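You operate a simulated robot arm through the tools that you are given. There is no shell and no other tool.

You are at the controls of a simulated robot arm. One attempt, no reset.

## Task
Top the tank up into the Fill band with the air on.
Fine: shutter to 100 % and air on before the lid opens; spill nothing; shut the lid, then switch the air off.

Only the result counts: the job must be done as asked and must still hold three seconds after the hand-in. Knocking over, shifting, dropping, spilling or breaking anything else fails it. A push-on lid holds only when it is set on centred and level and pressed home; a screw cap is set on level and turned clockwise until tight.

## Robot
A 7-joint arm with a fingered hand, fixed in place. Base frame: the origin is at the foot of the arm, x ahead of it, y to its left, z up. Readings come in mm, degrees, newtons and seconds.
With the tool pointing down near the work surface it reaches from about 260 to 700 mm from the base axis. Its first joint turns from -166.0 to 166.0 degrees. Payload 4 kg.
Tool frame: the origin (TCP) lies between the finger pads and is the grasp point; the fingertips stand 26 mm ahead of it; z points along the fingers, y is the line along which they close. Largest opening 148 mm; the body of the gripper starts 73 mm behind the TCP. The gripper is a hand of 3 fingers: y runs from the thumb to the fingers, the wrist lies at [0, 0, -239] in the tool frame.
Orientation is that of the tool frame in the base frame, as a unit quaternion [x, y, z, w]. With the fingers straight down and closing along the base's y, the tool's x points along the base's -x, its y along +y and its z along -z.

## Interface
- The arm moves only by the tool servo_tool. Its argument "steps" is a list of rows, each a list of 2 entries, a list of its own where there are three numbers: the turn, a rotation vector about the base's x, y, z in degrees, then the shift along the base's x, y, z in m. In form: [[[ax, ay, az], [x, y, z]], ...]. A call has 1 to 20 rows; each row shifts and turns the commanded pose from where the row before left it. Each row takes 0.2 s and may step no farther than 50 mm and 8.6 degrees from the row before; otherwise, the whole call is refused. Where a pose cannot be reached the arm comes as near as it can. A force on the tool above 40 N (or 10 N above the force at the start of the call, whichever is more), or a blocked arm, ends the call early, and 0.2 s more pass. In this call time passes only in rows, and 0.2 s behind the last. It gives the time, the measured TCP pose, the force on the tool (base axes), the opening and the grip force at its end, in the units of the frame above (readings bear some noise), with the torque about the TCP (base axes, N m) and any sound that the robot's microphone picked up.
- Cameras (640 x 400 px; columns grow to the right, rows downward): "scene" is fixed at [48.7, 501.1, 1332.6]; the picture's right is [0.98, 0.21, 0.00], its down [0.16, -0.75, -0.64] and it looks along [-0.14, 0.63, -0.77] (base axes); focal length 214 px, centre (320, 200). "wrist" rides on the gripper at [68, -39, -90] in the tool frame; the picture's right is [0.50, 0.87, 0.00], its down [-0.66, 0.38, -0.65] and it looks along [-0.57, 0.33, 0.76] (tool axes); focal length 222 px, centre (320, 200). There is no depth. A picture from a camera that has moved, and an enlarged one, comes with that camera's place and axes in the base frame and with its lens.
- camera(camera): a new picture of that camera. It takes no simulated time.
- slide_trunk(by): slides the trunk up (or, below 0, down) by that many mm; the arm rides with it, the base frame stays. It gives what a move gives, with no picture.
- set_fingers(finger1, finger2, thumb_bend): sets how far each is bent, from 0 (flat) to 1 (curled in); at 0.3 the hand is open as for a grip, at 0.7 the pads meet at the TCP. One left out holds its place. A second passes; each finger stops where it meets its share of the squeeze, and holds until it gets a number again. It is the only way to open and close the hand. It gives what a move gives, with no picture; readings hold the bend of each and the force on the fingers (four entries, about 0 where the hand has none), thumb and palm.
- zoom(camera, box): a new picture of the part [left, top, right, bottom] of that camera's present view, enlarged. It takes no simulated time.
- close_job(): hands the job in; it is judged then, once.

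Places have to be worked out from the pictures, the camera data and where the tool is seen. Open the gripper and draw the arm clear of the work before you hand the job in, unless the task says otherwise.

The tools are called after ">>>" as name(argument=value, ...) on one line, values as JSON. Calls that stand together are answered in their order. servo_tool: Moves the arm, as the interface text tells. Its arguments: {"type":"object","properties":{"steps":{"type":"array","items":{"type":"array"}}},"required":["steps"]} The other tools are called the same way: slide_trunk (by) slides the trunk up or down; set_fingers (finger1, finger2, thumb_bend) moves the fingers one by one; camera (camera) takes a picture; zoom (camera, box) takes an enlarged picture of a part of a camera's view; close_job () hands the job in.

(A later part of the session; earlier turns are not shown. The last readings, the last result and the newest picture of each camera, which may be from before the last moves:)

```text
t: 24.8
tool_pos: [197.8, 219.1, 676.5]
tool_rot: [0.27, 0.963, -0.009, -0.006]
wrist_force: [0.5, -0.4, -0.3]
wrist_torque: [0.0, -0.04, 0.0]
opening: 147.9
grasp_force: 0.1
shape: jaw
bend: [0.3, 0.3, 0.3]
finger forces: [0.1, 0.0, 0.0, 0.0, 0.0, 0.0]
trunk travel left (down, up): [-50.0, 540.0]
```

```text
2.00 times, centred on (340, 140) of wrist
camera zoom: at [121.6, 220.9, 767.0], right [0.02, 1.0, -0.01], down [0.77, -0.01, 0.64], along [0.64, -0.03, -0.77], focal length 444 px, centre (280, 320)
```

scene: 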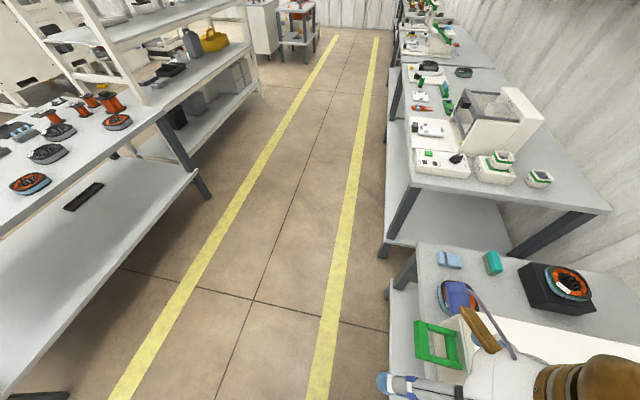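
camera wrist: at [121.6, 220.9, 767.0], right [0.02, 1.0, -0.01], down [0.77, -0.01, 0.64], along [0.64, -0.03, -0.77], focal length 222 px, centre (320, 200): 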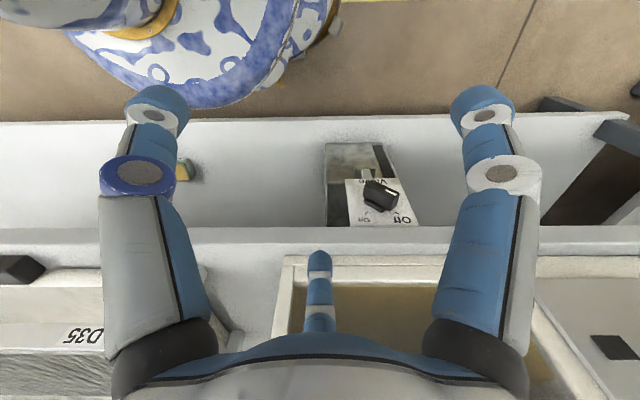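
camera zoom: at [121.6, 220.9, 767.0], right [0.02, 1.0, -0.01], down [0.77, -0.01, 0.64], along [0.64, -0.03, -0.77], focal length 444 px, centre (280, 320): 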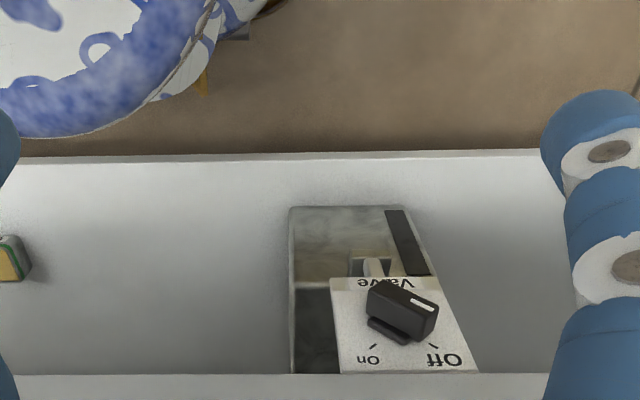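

I'll tilt the tool about 24° forward, keeping it short of the front face (fingertips stay under x≈300), to see the window and panel more straight-on.

>>> servo_tool(steps=[[[0, -8, 0], [0.015, 0.0, 0]], [[0, -8, 0], [0.015, 0, 0]], [[0, -8, 0], [0.015, 0.0, 0]]])

>>> camera(camera="wrist")

>>> zoom(camera="wrist", box=[180, 20, 500, 220])

>>> zoom(camera="wrist", box=[480, 60, 640, 260])

```text
t: 25.6
tool_pos: [247.8, 219.0, 670.3]
tool_rot: [0.264, 0.946, 0.041, 0.184]
wrist_force: [-0.2, -0.2, -0.3]
wrist_torque: [0.02, 0.03, 0.03]
opening: 148.0
grasp_force: 0.1
shape: jaw
bend: [0.3, 0.3, 0.3]
finger forces: [0.0, 0.0, 0.0, 0.0, 0.1, 0.0]
trunk travel left (down, up): [-50.0, 540.0]
```

```text
taken
camera wrist: at [142.9, 221.0, 724.7], right [0.02, 1.0, -0.01], down [0.46, 0.0, 0.89], along [0.89, -0.03, -0.46], focal length 222 px, centre (320, 200)
```

wrist: 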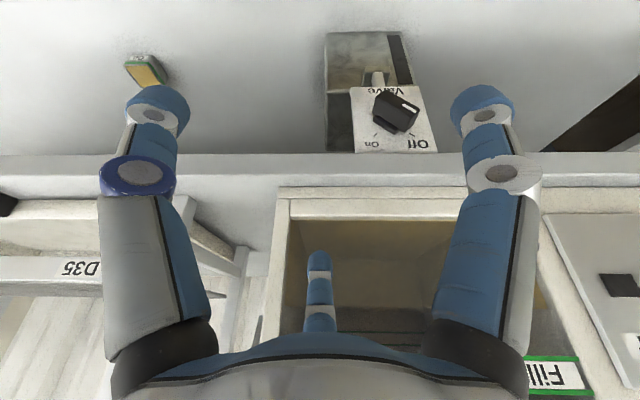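

```text
2.00 times, centred on (340, 120) of wrist
camera zoom: at [142.9, 221.0, 724.7], right [0.02, 1.0, -0.01], down [0.46, 0.0, 0.89], along [0.89, -0.03, -0.46], focal length 444 px, centre (280, 360)
```

zoom: 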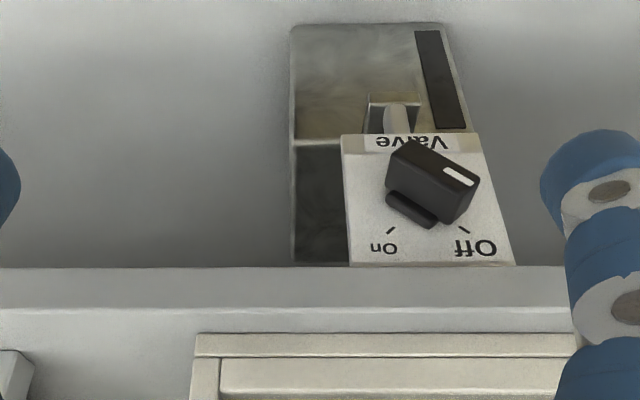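

```text
2.00 times, centred on (560, 160) of wrist
camera zoom: at [142.9, 221.0, 724.7], right [0.02, 1.0, -0.01], down [0.46, 0.0, 0.89], along [0.89, -0.03, -0.46], focal length 444 px, centre (-160, 280)
```

zoom: 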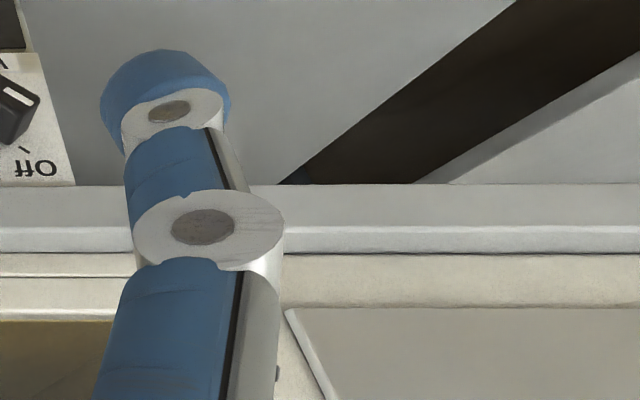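

I see horizontal lines within the window below the Fill label; I zoom in there.

>>> zoom(camera="wrist", box=[260, 180, 450, 360])

>>> zoom(camera="wrist", box=[500, 180, 640, 400])

```text
2.22 times, centred on (355, 270) of wrist
camera zoom: at [142.9, 221.0, 724.7], right [0.02, 1.0, -0.01], down [0.46, 0.0, 0.89], along [0.89, -0.03, -0.46], focal length 494 px, centre (242, 44)
```

zoom: 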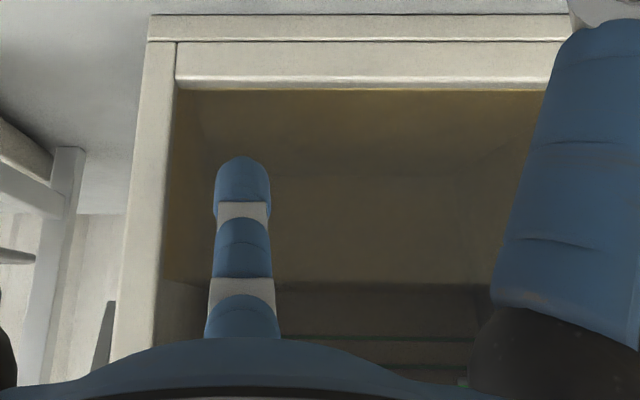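

```text
1.82 times, centred on (570, 290) of wrist
camera zoom: at [142.9, 221.0, 724.7], right [0.02, 1.0, -0.01], down [0.46, 0.0, 0.89], along [0.89, -0.03, -0.46], focal length 404 px, centre (-134, 36)
```

zoom: 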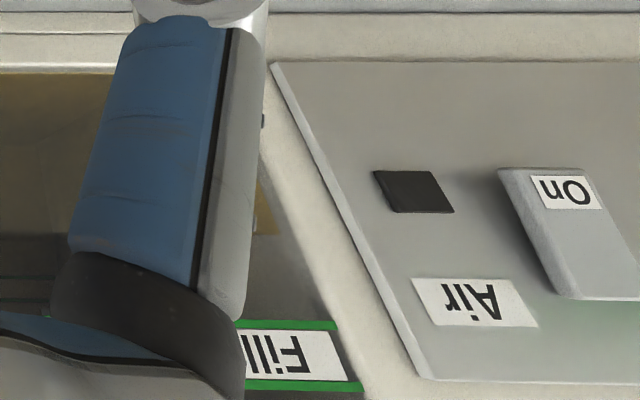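

The liquid surface appears near z≈715, about 40 mm below the band (≈756–776), so the amount needed is large — probably supplied from the machine rather than the small tub. I need a closer look at the green "Tank" handle, so I move up and toward +y, staying in front.

>>> servo_tool(steps=[[[0, 0, 0], [-0.02, 0.0, 0.03]], [[0, 0, 0], [-0.02, 0, 0.04]], [[0, 0, 0], [-0.015, 0.02, 0.04]], [[0, 0, 0], [0, 0.045, 0.01]], [[0, 0, 0], [0, 0.045, 0.01]], [[0, 0, 0], [0, 0.045, 0]], [[0, 0, 0], [0, 0.045, 0]], [[0, 0, 0], [0, 0.045, 0]], [[0, 0, 0], [0, 0.045, 0]], [[0, 0, 0], [0, 0.045, 0]]])

>>> camera(camera="wrist")

>>> zoom(camera="wrist", box=[180, 100, 500, 300])

>>> camera(camera="scene")

```text
t: 27.8
tool_pos: [191.2, 510.5, 807.8]
tool_rot: [0.266, 0.943, 0.046, 0.195]
wrist_force: [-0.1, 0.7, -0.7]
wrist_torque: [-0.01, 0.01, 0.0]
opening: 147.8
grasp_force: 0.0
shape: jaw
bend: [0.3, 0.3, 0.3]
finger forces: [0.0, 0.1, 0.0, 0.0, 0.1, 0.0]
out of reach, approached as far as the arm can: row 10
trunk travel left (down, up): [-50.0, 540.0]
```

```text
taken
camera wrist: at [84.3, 511.6, 859.5], right [0.03, 1.0, -0.01], down [0.44, -0.01, 0.9], along [0.9, -0.03, -0.44], focal length 222 px, centre (320, 200)
```

wrist: 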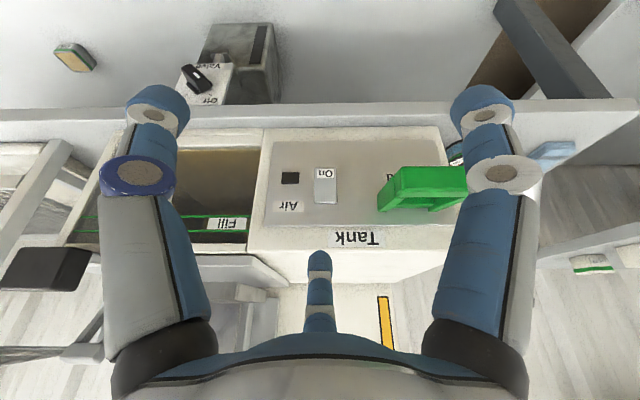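

```text
2.00 times, centred on (340, 200) of wrist
camera zoom: at [84.3, 511.6, 859.5], right [0.03, 1.0, -0.01], down [0.44, -0.01, 0.9], along [0.9, -0.03, -0.44], focal length 444 px, centre (280, 200)
```

zoom: 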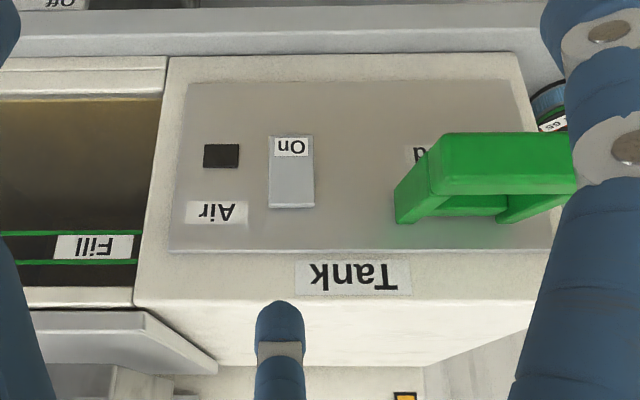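

```text
taken
```

scene: 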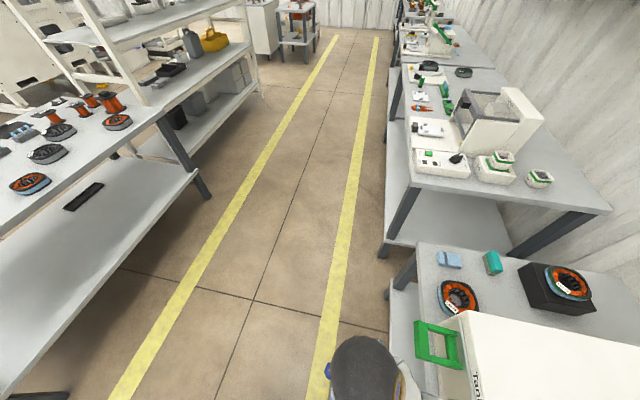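

There's another label below the green handle, partly hidden. I zoom in on it.

>>> zoom(camera="wrist", box=[365, 140, 475, 230])

>>> zoom(camera="scene", box=[400, 300, 500, 400])

>>> zoom(camera="wrist", box=[60, 140, 280, 300])

```text
4.44 times, centred on (420, 185) of wrist
camera zoom: at [84.3, 511.6, 859.5], right [0.03, 1.0, -0.01], down [0.44, -0.01, 0.9], along [0.9, -0.03, -0.44], focal length 987 px, centre (-124, 267)
```

zoom: 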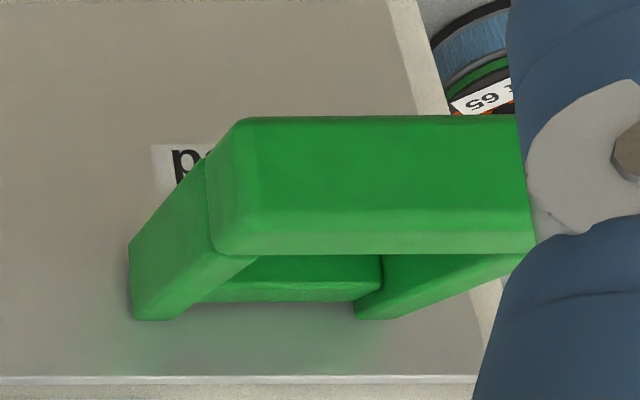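

```text
4.00 times, centred on (450, 350) of scene
camera zoom: at [48.7, 501.1, 1332.6], right [0.98, 0.21, 0.0], down [0.16, -0.75, -0.64], along [-0.14, 0.63, -0.77], focal length 858 px, centre (-200, -400)
```

zoom: 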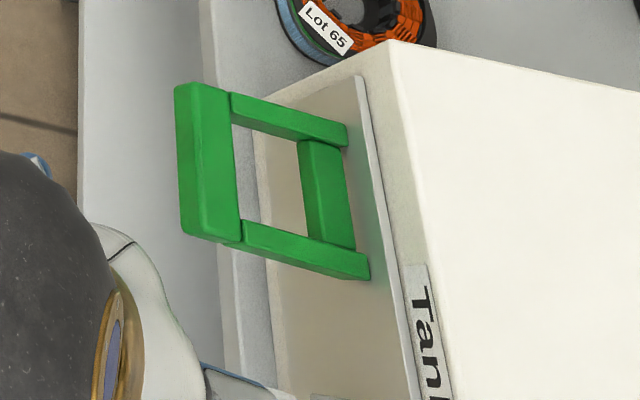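

```text
2.50 times, centred on (170, 220) of wrist
camera zoom: at [84.3, 511.6, 859.5], right [0.03, 1.0, -0.01], down [0.44, -0.01, 0.9], along [0.9, -0.03, -0.44], focal length 555 px, centre (695, 150)
```

zoom: 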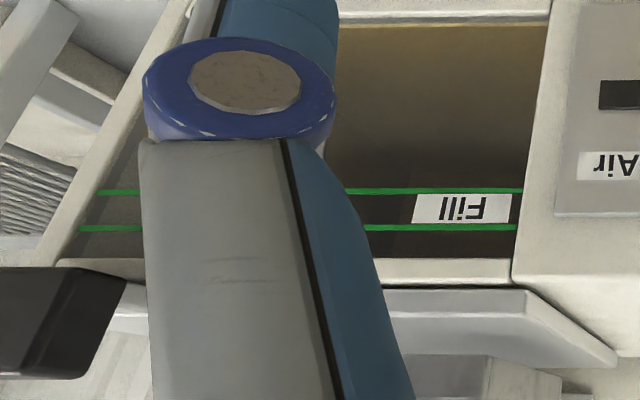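

Letters "…d" show on the hidden label. I lower the camera to see beneath the handle bar.

>>> servo_tool(steps=[[[0, 0, 0], [-0.01, 0.0, -0.04]], [[0, 0, 0], [-0.0, 0, -0.04]], [[0, 0, 0], [0, 0, -0.04]], [[0, 0, 0], [0, 0, -0.04]]])

>>> camera(camera="wrist")

>>> zoom(camera="wrist", box=[340, 180, 540, 320])

```text
t: 28.8
tool_pos: [180.4, 504.7, 646.9]
tool_rot: [0.266, 0.943, 0.047, 0.194]
wrist_force: [0.3, 0.1, 0.1]
wrist_torque: [0.03, -0.01, 0.02]
opening: 148.1
grasp_force: 0.1
shape: jaw
bend: [0.3, 0.3, 0.3]
finger forces: [0.0, 0.0, 0.1, 0.0, 0.0, 0.1]
trunk travel left (down, up): [-50.0, 540.0]
```

```text
taken
camera wrist: at [74.1, 506.3, 699.0], right [0.03, 1.0, 0.0], down [0.44, -0.01, 0.9], along [0.9, -0.03, -0.44], focal length 222 px, centre (320, 200)
```

wrist: 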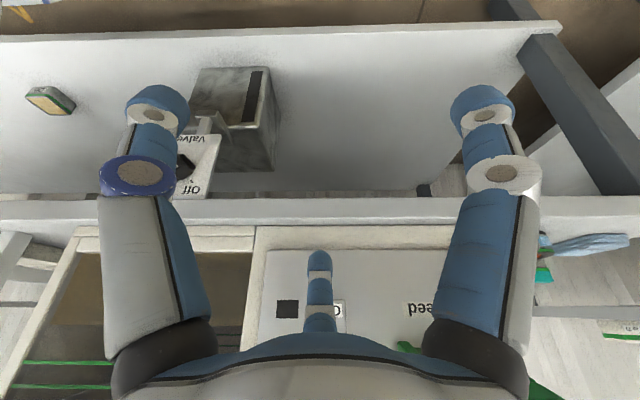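

```text
2.86 times, centred on (440, 250) of wrist
camera zoom: at [74.1, 506.3, 699.0], right [0.03, 1.0, 0.0], down [0.44, -0.01, 0.9], along [0.9, -0.03, -0.44], focal length 635 px, centre (-23, 57)
```

zoom: 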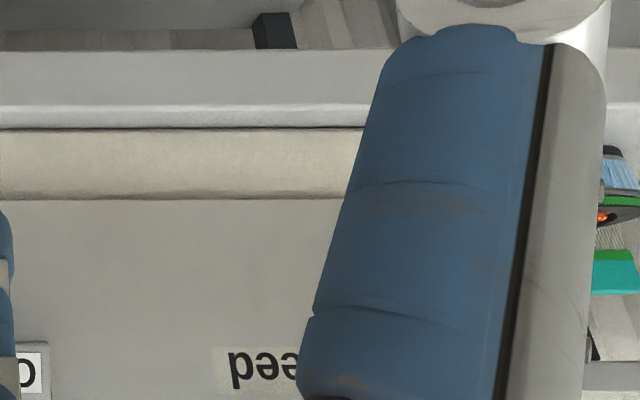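

The label reads "…eed" → "Feed": the green handle is the feed lever of the tank. So the order is: shutter to 100 %, Air on, lid open, Feed until in band, lid shut, Air off. I raise the trunk to inspect the shutter closely.

>>> slide_trunk(by=400)

>>> servo_tool(steps=[[[0, 0, 0], [0.03, -0.03, 0.02]], [[0, 0, 0], [0.03, -0.03, 0.02]], [[0, 0, 0], [0.03, -0.03, 0.02]], [[0, 0, 0], [0.03, -0.03, 0.02]], [[0, 0, 0], [0.02, -0.03, 0.02]], [[0, 0, 0], [0.02, -0.03, 0.02]]])

>>> camera(camera="wrist")

>>> zoom(camera="wrist", box=[160, 100, 480, 300])

```text
t: 32.6
tool_pos: [181.5, 504.0, 1047.1]
tool_rot: [0.266, 0.943, 0.047, 0.195]
wrist_force: [-0.6, -0.5, 0.3]
wrist_torque: [0.02, 0.03, 0.01]
opening: 147.7
grasp_force: 0.1
shape: jaw
bend: [0.3, 0.3, 0.3]
finger forces: [0.1, 0.1, 0.0, 0.1, 0.0, 0.0]
trunk travel left (down, up): [-450.0, 140.0]
```

```text
t: 34.0
tool_pos: [341.3, 323.0, 1167.7]
tool_rot: [0.265, 0.943, 0.046, 0.194]
wrist_force: [-0.3, 0.0, -0.4]
wrist_torque: [0.05, 0.02, 0.0]
opening: 148.2
grasp_force: 0.0
shape: jaw
bend: [0.3, 0.3, 0.3]
finger forces: [0.0, 0.0, 0.1, 0.0, 0.0, 0.0]
trunk travel left (down, up): [-450.0, 140.0]
```

```text
taken
camera wrist: at [233.6, 324.8, 1220.0], right [0.03, 1.0, 0.0], down [0.44, -0.01, 0.9], along [0.9, -0.03, -0.44], focal length 222 px, centre (320, 200)
```

wrist: 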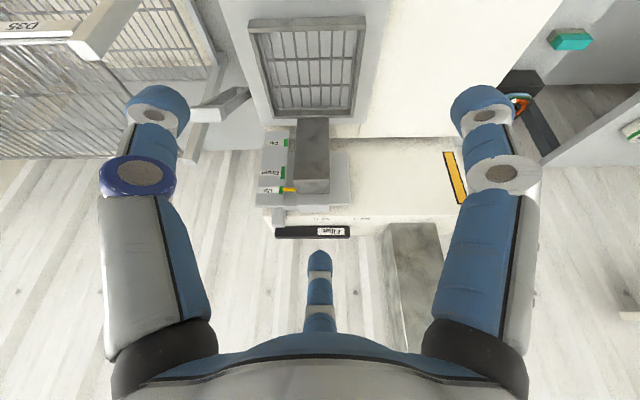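

```text
2.00 times, centred on (320, 200) of wrist
camera zoom: at [233.6, 324.8, 1220.0], right [0.03, 1.0, 0.0], down [0.44, -0.01, 0.9], along [0.9, -0.03, -0.44], focal length 444 px, centre (320, 200)
```

zoom: 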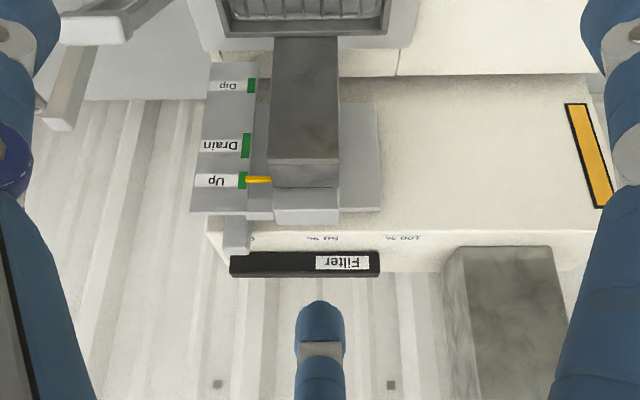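

The shutter tab (0 %) is at about (670,222,1047), with 100 % at y≈397. I approach for a closer view to see its shape and what surrounds it.

>>> servo_tool(steps=[[[0, 0, 0], [0.035, -0.005, 0.01]], [[0, 0, 0], [0.035, -0.005, 0.01]], [[0, 0, 0], [0.035, -0.005, 0.01]], [[0, 0, 0], [0.035, -0.005, 0.01]]])

>>> camera(camera="wrist")

>>> zoom(camera="wrist", box=[200, 80, 440, 230])

```text
t: 35.0
tool_pos: [480.7, 302.7, 1207.4]
tool_rot: [0.267, 0.943, 0.046, 0.195]
wrist_force: [-0.6, -1.1, 0.1]
wrist_torque: [-0.01, 0.0, -0.01]
opening: 147.8
grasp_force: 0.0
shape: jaw
bend: [0.3, 0.3, 0.3]
finger forces: [0.0, 0.1, 0.0, 0.0, 0.0, 0.0]
trunk travel left (down, up): [-450.0, 140.0]
```

```text
taken
camera wrist: at [374.3, 303.0, 1259.3], right [0.03, 1.0, 0.0], down [0.44, -0.01, 0.9], along [0.9, -0.03, -0.44], focal length 222 px, centre (320, 200)
```

wrist: 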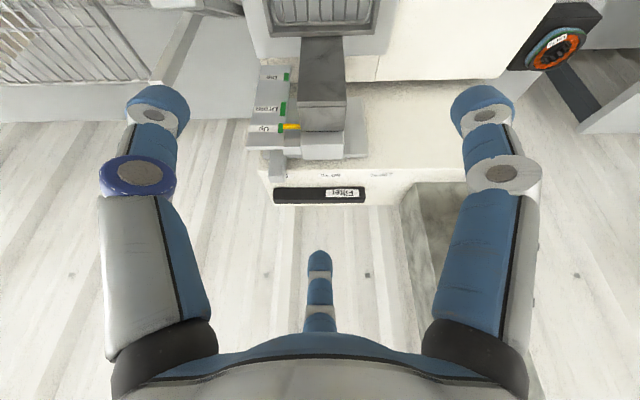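

```text
2.67 times, centred on (320, 155) of wrist
camera zoom: at [374.3, 303.0, 1259.3], right [0.03, 1.0, 0.0], down [0.44, -0.01, 0.9], along [0.9, -0.03, -0.44], focal length 592 px, centre (320, 320)
```

zoom: 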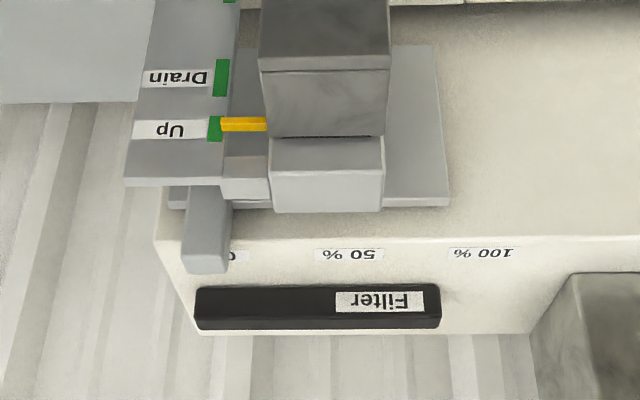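

The scale is on the box's top face (front edge x≈729, z≈1020), and the tab projects forward to x≈665. I'll lower to view the tab, carriage and lid edge-on to get exact heights.

>>> servo_tool(steps=[[[0, 0, 0], [-0.02, -0.01, -0.04]], [[0, 0, 0], [-0.02, -0.01, -0.04]], [[0, 0, 0], [-0.02, -0.01, -0.04]], [[0, 0, 0], [-0.02, -0.01, -0.04]], [[0, 0, 0], [-0.01, -0.01, -0.03]]])

>>> camera(camera="wrist")

>>> zoom(camera="wrist", box=[200, 180, 440, 330])

>>> zoom(camera="wrist", box=[180, 20, 460, 195])

```text
t: 36.2
tool_pos: [388.7, 254.9, 1018.3]
tool_rot: [0.266, 0.943, 0.048, 0.195]
wrist_force: [-0.6, -0.1, 0.5]
wrist_torque: [-0.01, 0.01, 0.03]
opening: 148.1
grasp_force: 0.0
shape: jaw
bend: [0.3, 0.3, 0.3]
finger forces: [0.0, 0.1, 0.1, 0.1, 0.1, 0.1]
trunk travel left (down, up): [-450.0, 140.0]
```

```text
taken
camera wrist: at [281.9, 256.5, 1071.2], right [0.03, 1.0, 0.0], down [0.44, -0.01, 0.9], along [0.9, -0.03, -0.44], focal length 222 px, centre (320, 200)
```

wrist: 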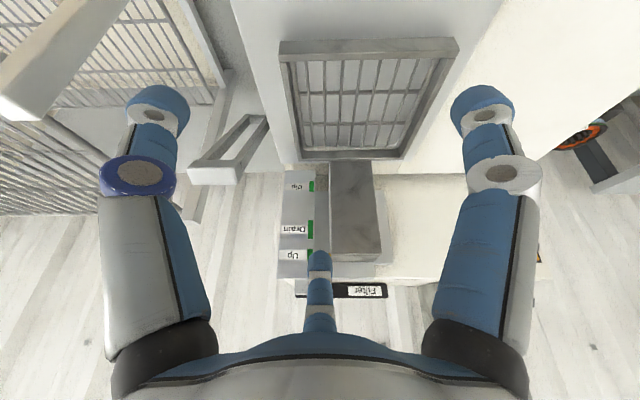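

```text
2.67 times, centred on (320, 255) of wrist
camera zoom: at [281.9, 256.5, 1071.2], right [0.03, 1.0, 0.0], down [0.44, -0.01, 0.9], along [0.9, -0.03, -0.44], focal length 592 px, centre (320, 53)
```

zoom: 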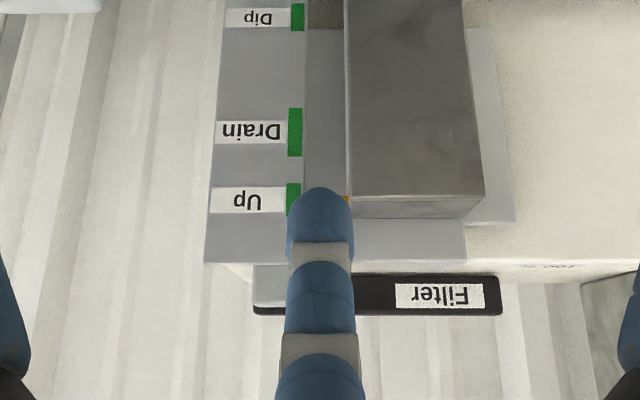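

```text
2.29 times, centred on (320, 108) of wrist
camera zoom: at [281.9, 256.5, 1071.2], right [0.03, 1.0, 0.0], down [0.44, -0.01, 0.9], along [0.9, -0.03, -0.44], focal length 508 px, centre (320, 411)
```

zoom: 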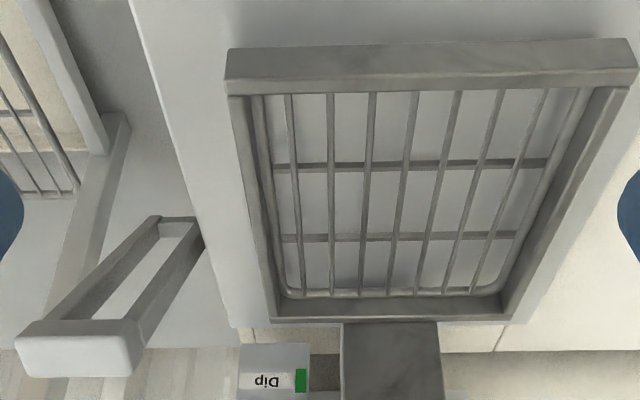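

The loop at the left attaches near the lid's left side. I need to see how the lid is mounted, so I move back and to the left, yawing so the camera looks toward +x+y at the lid and its handle.

>>> servo_tool(steps=[[[0, 0, 0], [-0.045, 0, 0]], [[0, 0, 6], [-0.045, -0.01, 0]], [[0, 0, 6], [-0.04, -0.02, 0]], [[0, 0, 6], [-0.02, -0.035, -0.02]], [[0, 0, 6], [0, -0.035, -0.03]], [[0, 0, 6], [0, -0.035, -0.03]], [[0, 0, 0], [0, -0.035, -0.03]]])

>>> camera(camera="wrist")

>>> zoom(camera="wrist", box=[180, 40, 460, 215])

>>> zoom(camera="wrist", box=[180, 150, 460, 325])

```text
t: 37.8
tool_pos: [292.7, 134.1, 985.5]
tool_rot: [0.013, 0.98, 0.096, 0.174]
wrist_force: [-0.2, 0.8, -0.1]
wrist_torque: [0.0, -0.02, -0.04]
opening: 147.9
grasp_force: 0.1
shape: jaw
bend: [0.3, 0.3, 0.3]
finger forces: [0.0, 0.1, 0.1, 0.0, 0.0, 0.1]
out of reach, approached as far as the arm can: row 5, 6, 7
trunk travel left (down, up): [-450.0, 140.0]
```

```text
taken
camera wrist: at [199.0, 82.1, 1038.2], right [-0.48, 0.88, 0.0], down [0.39, 0.21, 0.9], along [0.79, 0.43, -0.44], focal length 222 px, centre (320, 200)
```

wrist: 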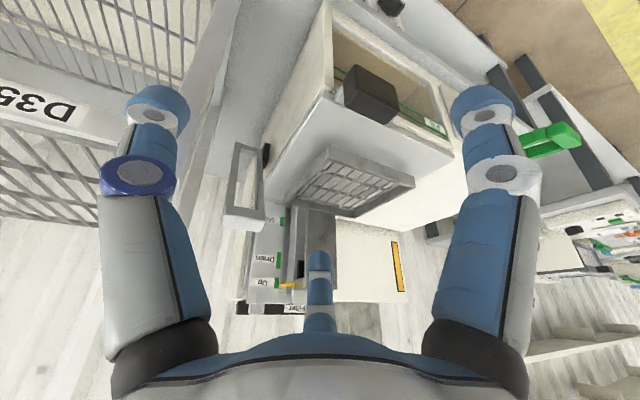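

```text
2.29 times, centred on (320, 128) of wrist
camera zoom: at [199.0, 82.1, 1038.2], right [-0.48, 0.88, 0.0], down [0.39, 0.21, 0.9], along [0.79, 0.43, -0.44], focal length 508 px, centre (320, 366)
```

zoom: 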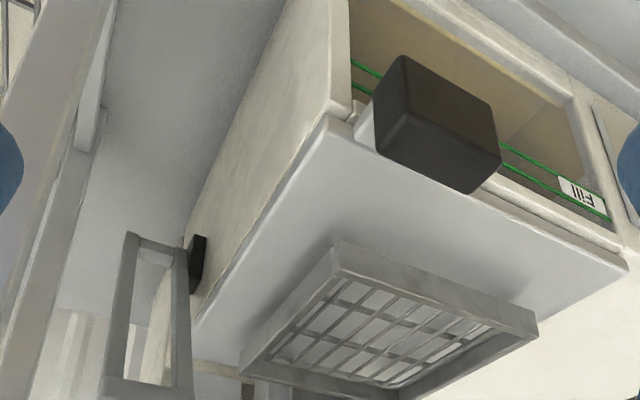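

```text
2.29 times, centred on (320, 238) of wrist
camera zoom: at [199.0, 82.1, 1038.2], right [-0.48, 0.88, 0.0], down [0.39, 0.21, 0.9], along [0.79, 0.43, -0.44], focal length 508 px, centre (320, 114)
```

zoom: 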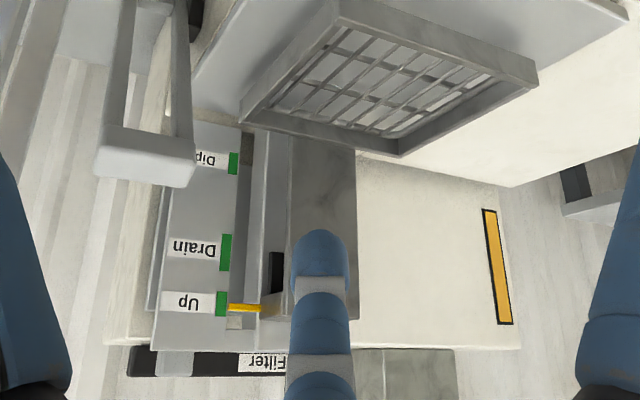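

The lid plate (z≈800, y 172–440) has its black handle at about (322,214,818); the basket sits just above it, so the lid probably slides. First the shutter: I close the hand to make a poker, straighten the roll and pitch it 50° forward while rising.

>>> set_fingers(finger1=0.7, finger2=0.7, thumb_bend=0.7)

>>> servo_tool(steps=[[[-5.5, 0, 0], [0, 0.0, 0.04]], [[-5.5, 0, 0], [0, 0.0, 0.04]], [[0, -7.5, 0], [0.02, 0.0, 0.04]], [[0, -7.5, 0], [0.03, 0.0, 0.03]], [[0, -7.5, 0], [0.04, 0.0, 0.02]], [[0, -7.5, 0], [0.04, 0.0, 0.02]], [[0, 0, 0], [0.04, 0.01, 0]], [[0, 0, 0], [0.04, 0.01, 0]]])

>>> camera(camera="wrist")

```text
t: 38.8
tool_pos: [291.9, 134.6, 985.9]
tool_rot: [0.012, 0.98, 0.095, 0.175]
wrist_force: [-0.4, -0.1, 0.3]
wrist_torque: [0.04, 0.03, -0.02]
opening: 0.3
grasp_force: 0.1
shape: fingers
bend: [0.69, 0.69, 0.7]
finger forces: [0.0, 0.0, 0.0, 0.0, 0.0, 0.0]
trunk travel left (down, up): [-450.0, 140.0]
```

```text
t: 40.6
tool_pos: [503.5, 150.8, 1177.3]
tool_rot: [-0.004, 0.905, 0.0, 0.425]
wrist_force: [-0.5, 0.4, 0.9]
wrist_torque: [-0.06, 0.0, -0.02]
opening: 0.0
grasp_force: 0.0
shape: fingers
bend: [0.69, 0.69, 0.7]
finger forces: [0.0, 0.1, 0.1, 0.0, 0.0, 0.0]
trunk travel left (down, up): [-450.0, 140.0]
```

```text
taken
camera wrist: at [392.0, 109.7, 1182.3], right [-0.33, 0.86, -0.39], down [-0.09, 0.38, 0.92], along [0.94, 0.33, -0.05], focal length 222 px, centre (320, 200)
```

wrist: 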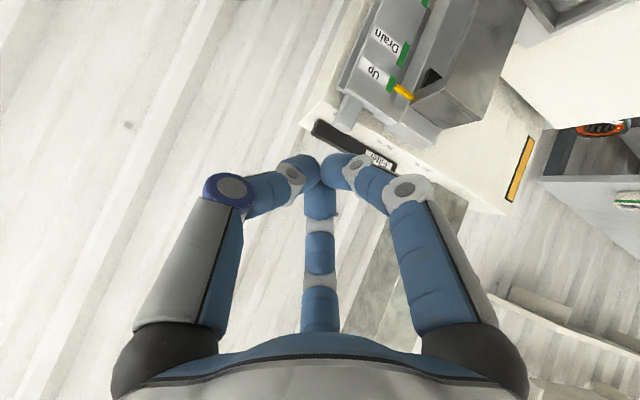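

Closed fingers form a wide tripod (three fingers about 93 mm radius), so I'll instead use the straight thumb as a poker with the other two curled. I rotate the hand 90° about its axis so the thumb is the lowest digit.

>>> servo_tool(steps=[[[5.75, 0, -4.82], [0, 0.0, 0.02]], [[5.75, 0, -4.82], [0, 0.0, 0.02]], [[5.75, 0, -4.82], [0, 0.0, 0.02]], [[5.75, 0, -4.82], [0, 0.0, 0]], [[5.75, 0, -4.82], [0, 0.0, 0]], [[5.75, 0, -4.82], [0, 0.0, 0]], [[5.75, 0, -4.82], [0, 0.0, 0]], [[5.75, 0, -4.82], [0, 0.0, 0]], [[5.75, 0, -4.82], [0, 0.0, 0]], [[5.75, 0, -4.82], [0, 0.0, 0]], [[5.75, 0, -4.82], [0, 0.0, 0]], [[5.75, 0, -4.82], [0, 0.0, 0]]])

>>> set_fingers(finger1=1.0, finger2=1.0, thumb_bend=0.3)

>>> camera(camera="wrist")

>>> camera(camera="scene")

```text
t: 43.2
tool_pos: [504.6, 152.5, 1236.1]
tool_rot: [0.638, 0.642, 0.298, 0.303]
wrist_force: [0.1, 0.3, 0.1]
wrist_torque: [0.0, 0.01, 0.02]
opening: 0.0
grasp_force: 0.1
shape: fingers
bend: [0.69, 0.69, 0.7]
finger forces: [0.0, 0.1, 0.0, 0.0, 0.0, 0.0]
trunk travel left (down, up): [-450.0, 140.0]
```

```text
t: 44.2
tool_pos: [505.1, 152.0, 1235.1]
tool_rot: [0.639, 0.641, 0.298, 0.303]
wrist_force: [-0.1, -0.7, -0.5]
wrist_torque: [0.0, 0.01, 0.0]
opening: 64.6
grasp_force: 0.1
shape: fingers
bend: [0.9, 0.9, 0.3]
finger forces: [0.0, 0.1, 0.0, 0.1, 0.0, 0.0]
trunk travel left (down, up): [-450.0, 140.0]
```

```text
taken
camera wrist: at [410.0, 217.9, 1262.0], right [0.55, 0.51, 0.66], down [-0.26, -0.65, 0.71], along [0.79, -0.57, -0.23], focal length 222 px, centre (320, 200)
```

wrist: 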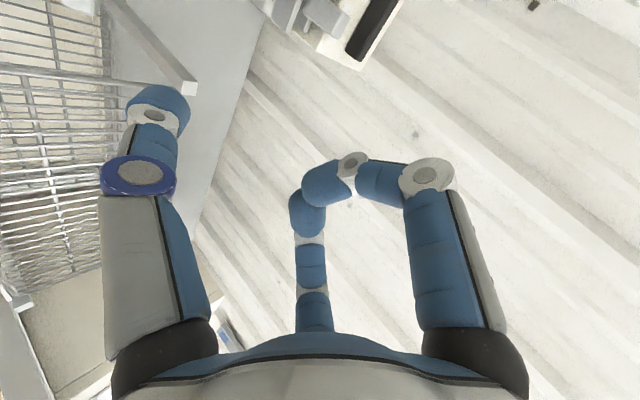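

```text
taken
```

scene: 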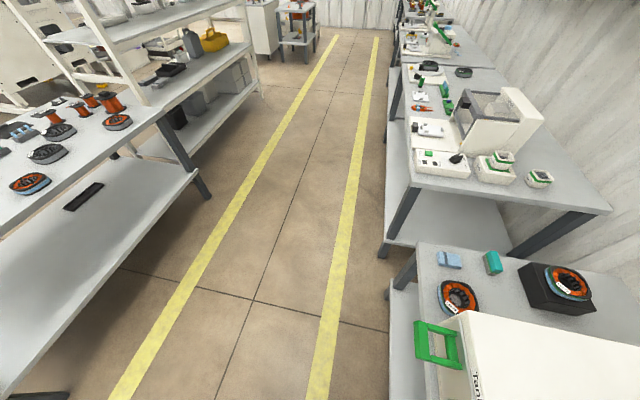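

The thumb is now the low, straight poker. I move over to x≈735 with the hand still high (thumb tip ≈ (695,165,1092)) and check the view before lowering.

>>> servo_tool(steps=[[[0, 0, 0], [0.04, 0.002, -0.01]], [[0, 0, 0], [0.04, 0.002, -0.01]], [[0, 0, 0], [0.04, 0.002, -0.01]], [[0, 0, 0], [0.04, 0.002, -0.01]], [[0, 0, 0], [0.04, 0.0, -0.01]], [[0, 0, 0], [0.03, 0.0, -0.005]]])

>>> camera(camera="wrist")

```text
t: 45.6
tool_pos: [732.3, 159.0, 1181.0]
tool_rot: [0.639, 0.642, 0.297, 0.303]
wrist_force: [0.8, 0.3, -0.7]
wrist_torque: [0.0, 0.03, 0.02]
opening: 65.5
grasp_force: 0.1
shape: fingers
bend: [0.92, 0.92, 0.3]
finger forces: [0.0, 0.0, 0.1, 0.0, 0.0, 0.0]
trunk travel left (down, up): [-450.0, 140.0]
```

```text
taken
camera wrist: at [639.3, 225.2, 1207.2], right [0.55, 0.51, 0.66], down [-0.26, -0.65, 0.71], along [0.79, -0.57, -0.23], focal length 222 px, centre (320, 200)
```

wrist: 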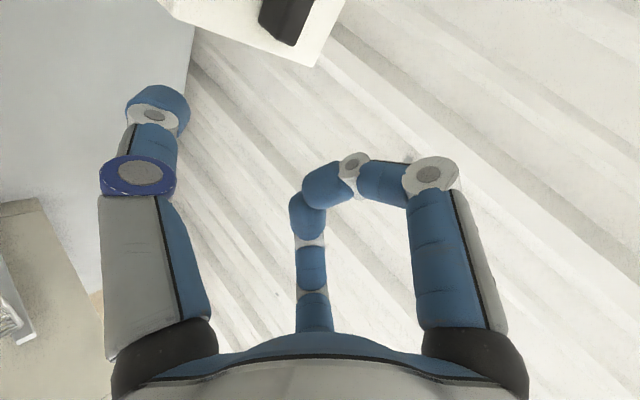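

The tab is out of view from here, so I'll find its height by touch: move the thumb above the tab (y≈216), then descend in small steps until contact.

>>> servo_tool(steps=[[[0, 0, 0], [0.0, 0.03, 0]], [[0, 0, 0], [0.0, 0.03, 0]], [[0, 0, 0], [0.0, 0, -0.02]], [[0, 0, 0], [0.0, 0, -0.01]]])

>>> servo_tool(steps=[[[0, 0, 0], [0, 0, -0.004]], [[0, 0, 0], [0, 0, -0.004]], [[0, 0, 0], [0, 0, -0.004]], [[0, 0, 0], [0, 0, -0.004]]])

>>> camera(camera="wrist")

```text
t: 46.6
tool_pos: [732.3, 220.4, 1150.3]
tool_rot: [0.638, 0.642, 0.297, 0.304]
wrist_force: [-1.0, 0.2, 0.0]
wrist_torque: [0.03, 0.0, -0.02]
opening: 65.7
grasp_force: 0.1
shape: fingers
bend: [0.92, 0.92, 0.3]
finger forces: [0.0, 0.0, 0.0, 0.0, 0.0, 0.0]
trunk travel left (down, up): [-450.0, 140.0]
```

```text
t: 47.6
tool_pos: [735.3, 219.4, 1133.8]
tool_rot: [0.639, 0.641, 0.297, 0.304]
wrist_force: [-0.4, -0.2, 0.2]
wrist_torque: [0.0, -0.03, -0.02]
opening: 66.0
grasp_force: 0.1
shape: fingers
bend: [0.92, 0.92, 0.3]
finger forces: [0.0, 0.0, 0.0, 0.0, 0.0, 0.0]
trunk travel left (down, up): [-450.0, 140.0]
```

```text
taken
camera wrist: at [640.3, 285.5, 1161.4], right [0.55, 0.51, 0.66], down [-0.26, -0.65, 0.71], along [0.79, -0.57, -0.23], focal length 222 px, centre (320, 200)
```

wrist: 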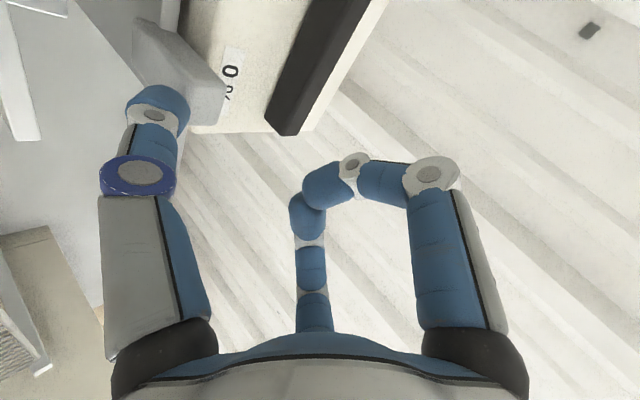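

Now the tab and the "0 %" label are in view right behind the thumb. I zoom to see the spatial relation.

>>> zoom(camera="wrist", box=[80, 0, 320, 170])

```text
2.35 times, centred on (200, 85) of wrist
camera zoom: at [640.3, 285.5, 1161.4], right [0.55, 0.51, 0.66], down [-0.26, -0.65, 0.71], along [0.79, -0.57, -0.23], focal length 523 px, centre (602, 471)
```

zoom: 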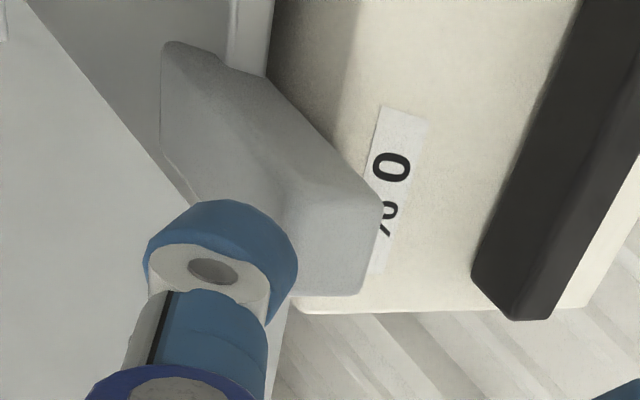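

The tab is a vertical bar: x ≈708–730, y ≈200–230, top z ≈1049; the thumb is just in front of it. I lift, shift to the −y side of the tab with x +18 mm, then lower so the thumb tip is at z≈1037 beside it.

>>> servo_tool(steps=[[[0, 0, 0], [0, 0, 0.04]], [[0, 0, 0], [0.008, -0.03, 0]], [[0, 0, 0], [0.01, -0.03, 0]], [[0, 0, 0], [0, 0, -0.03]], [[0, 0, 0], [0, 0, -0.01]], [[0, 0, 0], [0, 0, -0.008]]])

>>> camera(camera="wrist")

>>> zoom(camera="wrist", box=[80, 0, 320, 170])

```text
t: 49.0
tool_pos: [753.3, 162.5, 1126.4]
tool_rot: [0.638, 0.642, 0.298, 0.303]
wrist_force: [-0.2, -0.2, -0.3]
wrist_torque: [-0.01, 0.0, 0.0]
opening: 66.0
grasp_force: 0.1
shape: fingers
bend: [0.92, 0.93, 0.3]
finger forces: [0.0, 0.0, 0.0, 0.0, 0.1, 0.0]
trunk travel left (down, up): [-450.0, 140.0]
```

```text
taken
camera wrist: at [659.0, 227.5, 1153.9], right [0.55, 0.51, 0.66], down [-0.26, -0.65, 0.71], along [0.79, -0.57, -0.23], focal length 222 px, centre (320, 200)
```

wrist: 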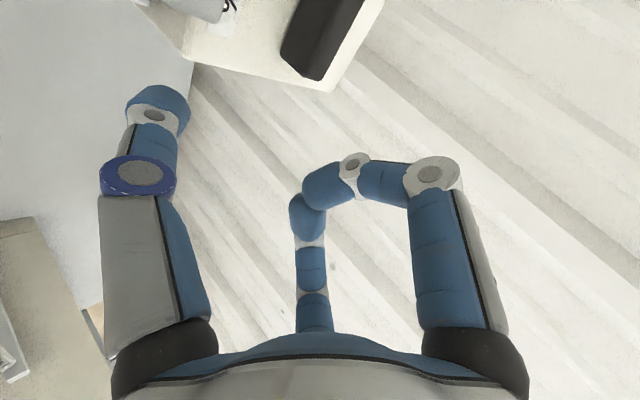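

```text
2.35 times, centred on (200, 85) of wrist
camera zoom: at [659.0, 227.5, 1153.9], right [0.55, 0.51, 0.66], down [-0.26, -0.65, 0.71], along [0.79, -0.57, -0.23], focal length 523 px, centre (602, 471)
```

zoom: 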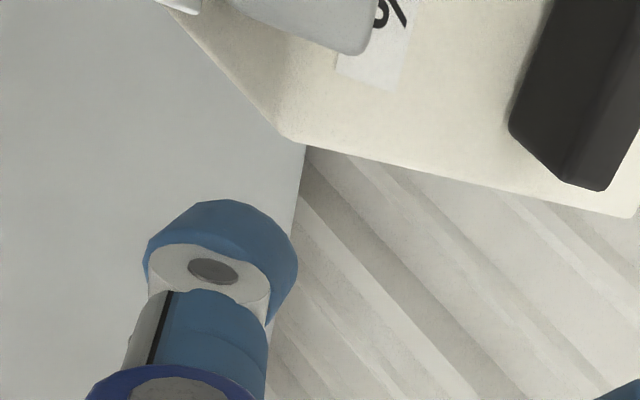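

The thumb is clear to the left of the tab. Now I push +y in small steps and watch the force.

>>> servo_tool(steps=[[[0, 0, 0], [0, 0.01, 0]], [[0, 0, 0], [0, 0.01, 0]], [[0, 0, 0], [0, 0.008, 0]], [[0, 0, 0], [0, 0.008, 0]], [[0, 0, 0], [0, 0.008, 0]], [[0, 0, 0], [0, 0.008, 0]], [[0, 0, 0], [0, 0.008, 0]]])

>>> zoom(camera="wrist", box=[80, 0, 320, 170])

```text
t: 50.6
tool_pos: [751.8, 221.7, 1125.7]
tool_rot: [0.639, 0.641, 0.298, 0.303]
wrist_force: [-0.3, -1.0, 2.1]
wrist_torque: [-0.06, 0.12, 0.04]
opening: 65.9
grasp_force: 1.3
shape: fingers
bend: [0.93, 0.93, 0.3]
finger forces: [0.1, 0.0, 0.0, 0.0, 1.4, 0.1]
trunk travel left (down, up): [-450.0, 140.0]
```

```text
2.35 times, centred on (200, 85) of wrist
camera zoom: at [658.8, 287.9, 1153.5], right [0.55, 0.51, 0.66], down [-0.26, -0.65, 0.71], along [0.79, -0.57, -0.23], focal length 523 px, centre (602, 471)
```

zoom: 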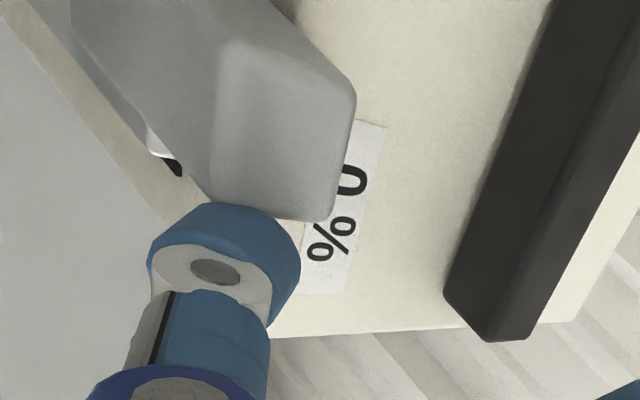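

The tab slides easily. I continue pushing to about y=372 and check against the 100 % label.

>>> servo_tool(steps=[[[0, 0, 0], [0, 0.01, 0]], [[0, 0, 0], [0, 0.01, 0]], [[0, 0, 0], [0, 0.01, 0]], [[0, 0, 0], [0, 0.01, 0]], [[0, 0, 0], [0, 0.01, 0]], [[0, 0, 0], [0, 0.01, 0]], [[0, 0, 0], [0, 0.01, 0]], [[0, 0, 0], [0, 0.01, 0]], [[0, 0, 0], [0, 0.01, 0]], [[0, 0, 0], [0, 0.01, 0]], [[0, 0, 0], [0, 0.01, 0]], [[0, 0, 0], [0, 0.01, 0]], [[0, 0, 0], [0, 0.01, 0]], [[0, 0, 0], [0, 0.01, 0]], [[0, 0, 0], [0, 0.01, 0]]])

>>> camera(camera="wrist")

>>> zoom(camera="wrist", box=[80, 0, 320, 170])

```text
t: 53.8
tool_pos: [740.3, 360.0, 1116.9]
tool_rot: [0.637, 0.642, 0.3, 0.304]
wrist_force: [-0.6, -0.5, 0.5]
wrist_torque: [0.02, 0.01, 0.0]
opening: 67.5
grasp_force: 0.3
shape: fingers
bend: [0.94, 0.94, 0.3]
finger forces: [0.0, 0.1, 0.1, 0.0, 0.2, 0.0]
out of reach, approached as far as the arm can: row 12, 14
trunk travel left (down, up): [-450.0, 140.0]
```

```text
taken
camera wrist: at [645.6, 426.1, 1144.2], right [0.55, 0.51, 0.66], down [-0.26, -0.65, 0.71], along [0.79, -0.57, -0.23], focal length 222 px, centre (320, 200)
```

wrist: 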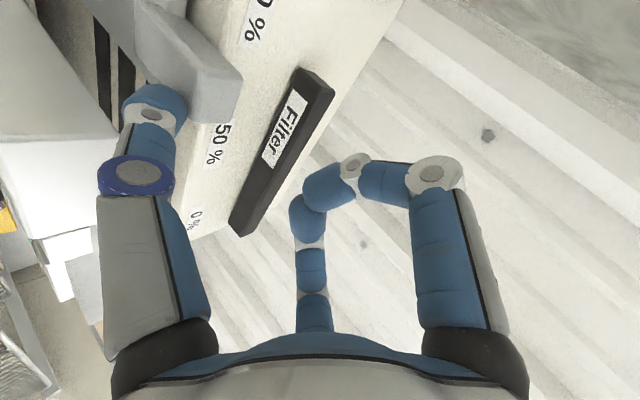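

```text
2.35 times, centred on (200, 85) of wrist
camera zoom: at [645.6, 426.1, 1144.2], right [0.55, 0.51, 0.66], down [-0.26, -0.65, 0.71], along [0.79, -0.57, -0.23], focal length 523 px, centre (602, 471)
```

zoom: 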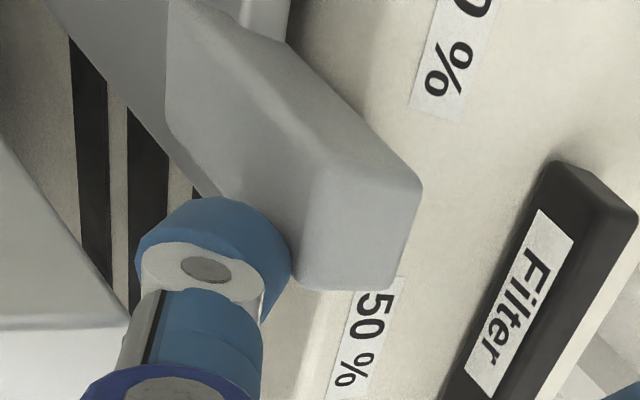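

The tab is past 50 % and the arm is at its reach limit here. I slide the trunk up 120 mm (the tool lifts clear with it), so the shoulder sits nearer to the work height.

>>> slide_trunk(by=120)

>>> servo_tool(steps=[[[0, 0, 0], [0.0, -0.02, -0.03]], [[0, 0, 0], [0.005, 0, -0.03]], [[0, 0, 0], [0.005, 0, -0.03]], [[0, 0, 0], [0, 0, -0.02]]])

>>> zoom(camera="wrist", box=[80, 0, 320, 170])

```text
t: 55.3
tool_pos: [740.9, 359.3, 1238.6]
tool_rot: [0.638, 0.642, 0.298, 0.303]
wrist_force: [0.3, 0.7, -0.1]
wrist_torque: [0.02, 0.0, 0.02]
opening: 67.1
grasp_force: 0.0
shape: fingers
bend: [0.94, 0.95, 0.3]
finger forces: [0.0, 0.1, 0.0, 0.0, 0.1, 0.1]
trunk travel left (down, up): [-570.0, 20.0]
```

```text
t: 56.3
tool_pos: [778.4, 357.7, 1138.0]
tool_rot: [0.639, 0.641, 0.298, 0.303]
wrist_force: [-1.0, 0.3, -0.2]
wrist_torque: [-0.01, 0.01, -0.01]
opening: 67.8
grasp_force: 0.0
shape: fingers
bend: [0.96, 0.96, 0.3]
finger forces: [0.0, 0.0, 0.1, 0.0, 0.0, 0.0]
out of reach, approached as far as the arm can: row 1, 2, 3, 4
trunk travel left (down, up): [-570.0, 20.0]
```

```text
2.35 times, centred on (200, 85) of wrist
camera zoom: at [683.7, 423.6, 1164.3], right [0.55, 0.51, 0.66], down [-0.26, -0.65, 0.71], along [0.79, -0.57, -0.23], focal length 523 px, centre (602, 471)
```

zoom: 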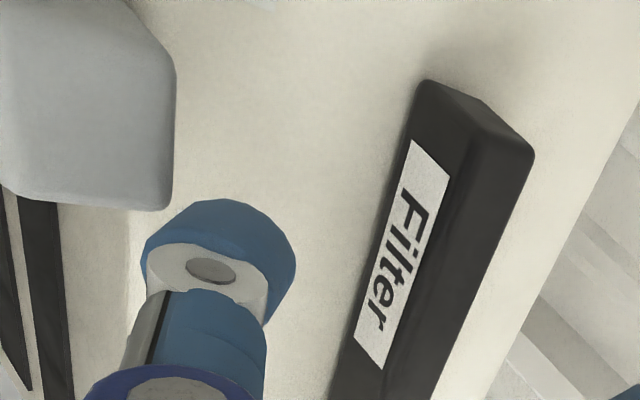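

With the trunk this high another joint limits the arm (it drifted to x=778 without touching anything). I rise and back off, then take an intermediate trunk height.

>>> servo_tool(steps=[[[0, 0, 0], [-0.01, -0.01, 0.03]], [[0, 0, 0], [-0.01, -0.01, 0.04]], [[0, 0, 0], [0, 0, 0.03]]])

>>> slide_trunk(by=-70)

```text
t: 57.1
tool_pos: [754.5, 337.1, 1235.9]
tool_rot: [0.638, 0.642, 0.298, 0.304]
wrist_force: [0.8, -0.1, 0.3]
wrist_torque: [-0.02, 0.01, 0.0]
opening: 67.9
grasp_force: 0.0
shape: fingers
bend: [0.96, 0.96, 0.3]
finger forces: [0.0, 0.0, 0.0, 0.0, 0.0, 0.0]
out of reach, approached as far as the arm can: row 1, 3
trunk travel left (down, up): [-570.0, 20.0]
```

```text
t: 58.2
tool_pos: [753.3, 337.2, 1165.5]
tool_rot: [0.638, 0.641, 0.299, 0.303]
wrist_force: [0.1, 0.3, 0.4]
wrist_torque: [0.0, 0.01, -0.02]
opening: 68.0
grasp_force: 0.1
shape: fingers
bend: [0.96, 0.96, 0.3]
finger forces: [0.0, 0.0, 0.1, 0.0, 0.0, 0.1]
trunk travel left (down, up): [-500.0, 90.0]
```

Now at (753,337,1165) the pose is reachable. I lower beside the tab, then check the pose before pushing.

>>> servo_tool(steps=[[[0, 0, 0], [0, 0, -0.015]], [[0, 0, 0], [0, 0, -0.015]], [[0, 0, 0], [0, 0, -0.008]]])

>>> zoom(camera="wrist", box=[80, 0, 320, 170])

```text
t: 59.0
tool_pos: [763.0, 343.2, 1133.5]
tool_rot: [0.639, 0.642, 0.298, 0.303]
wrist_force: [0.2, 0.0, 0.2]
wrist_torque: [0.02, 0.01, 0.01]
opening: 67.6
grasp_force: 0.1
shape: fingers
bend: [0.96, 0.96, 0.3]
finger forces: [0.0, 0.0, 0.0, 0.1, 0.1, 0.1]
out of reach, approached as far as the arm can: row 1, 2, 3
trunk travel left (down, up): [-500.0, 90.0]
```

```text
2.35 times, centred on (200, 85) of wrist
camera zoom: at [669.9, 409.3, 1159.6], right [0.55, 0.51, 0.66], down [-0.26, -0.65, 0.71], along [0.79, -0.57, -0.23], focal length 523 px, centre (602, 471)
```

zoom: 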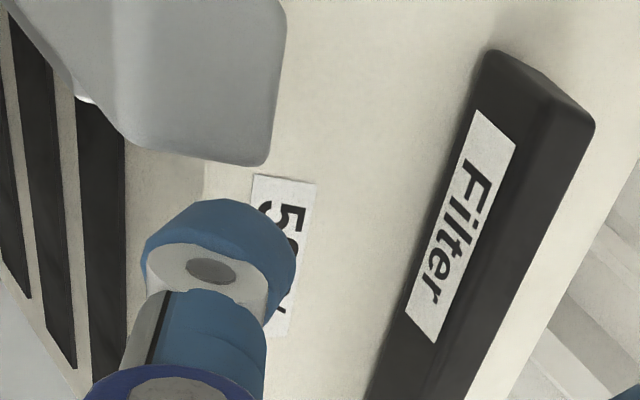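

It drifts outward slightly here; a trunk position between the two should suit. I raise 15 mm, slide the trunk −25 and re-check.

>>> servo_tool(steps=[[[0, 0, 0], [0, -0.005, 0.015]], [[0, 0, 0], [0, 0, 0.015]]])

>>> slide_trunk(by=-30)

>>> servo_tool(steps=[[[0, 0, 0], [0, 0, -0.003]]])

```text
t: 59.6
tool_pos: [759.2, 335.7, 1160.3]
tool_rot: [0.638, 0.642, 0.299, 0.303]
wrist_force: [-0.8, -0.4, 0.7]
wrist_torque: [-0.02, -0.02, 0.04]
opening: 67.6
grasp_force: 0.0
shape: fingers
bend: [0.96, 0.96, 0.3]
finger forces: [0.1, 0.0, 0.0, 0.0, 0.1, 0.0]
out of reach, approached as far as the arm can: row 2
trunk travel left (down, up): [-500.0, 90.0]
```

```text
t: 60.3
tool_pos: [756.8, 335.1, 1128.2]
tool_rot: [0.638, 0.642, 0.299, 0.303]
wrist_force: [-0.3, 0.0, -0.9]
wrist_torque: [0.02, 0.02, -0.01]
opening: 67.9
grasp_force: 0.1
shape: fingers
bend: [0.96, 0.96, 0.3]
finger forces: [0.1, 0.1, 0.1, 0.0, 0.1, 0.0]
trunk travel left (down, up): [-470.0, 120.0]
```

```text
t: 60.7
tool_pos: [757.7, 336.2, 1127.5]
tool_rot: [0.638, 0.641, 0.3, 0.304]
wrist_force: [0.0, -0.5, -0.1]
wrist_torque: [0.0, 0.01, 0.01]
opening: 67.6
grasp_force: 0.0
shape: fingers
bend: [0.96, 0.96, 0.3]
finger forces: [0.1, 0.0, 0.0, 0.1, 0.0, 0.0]
trunk travel left (down, up): [-470.0, 120.0]
```

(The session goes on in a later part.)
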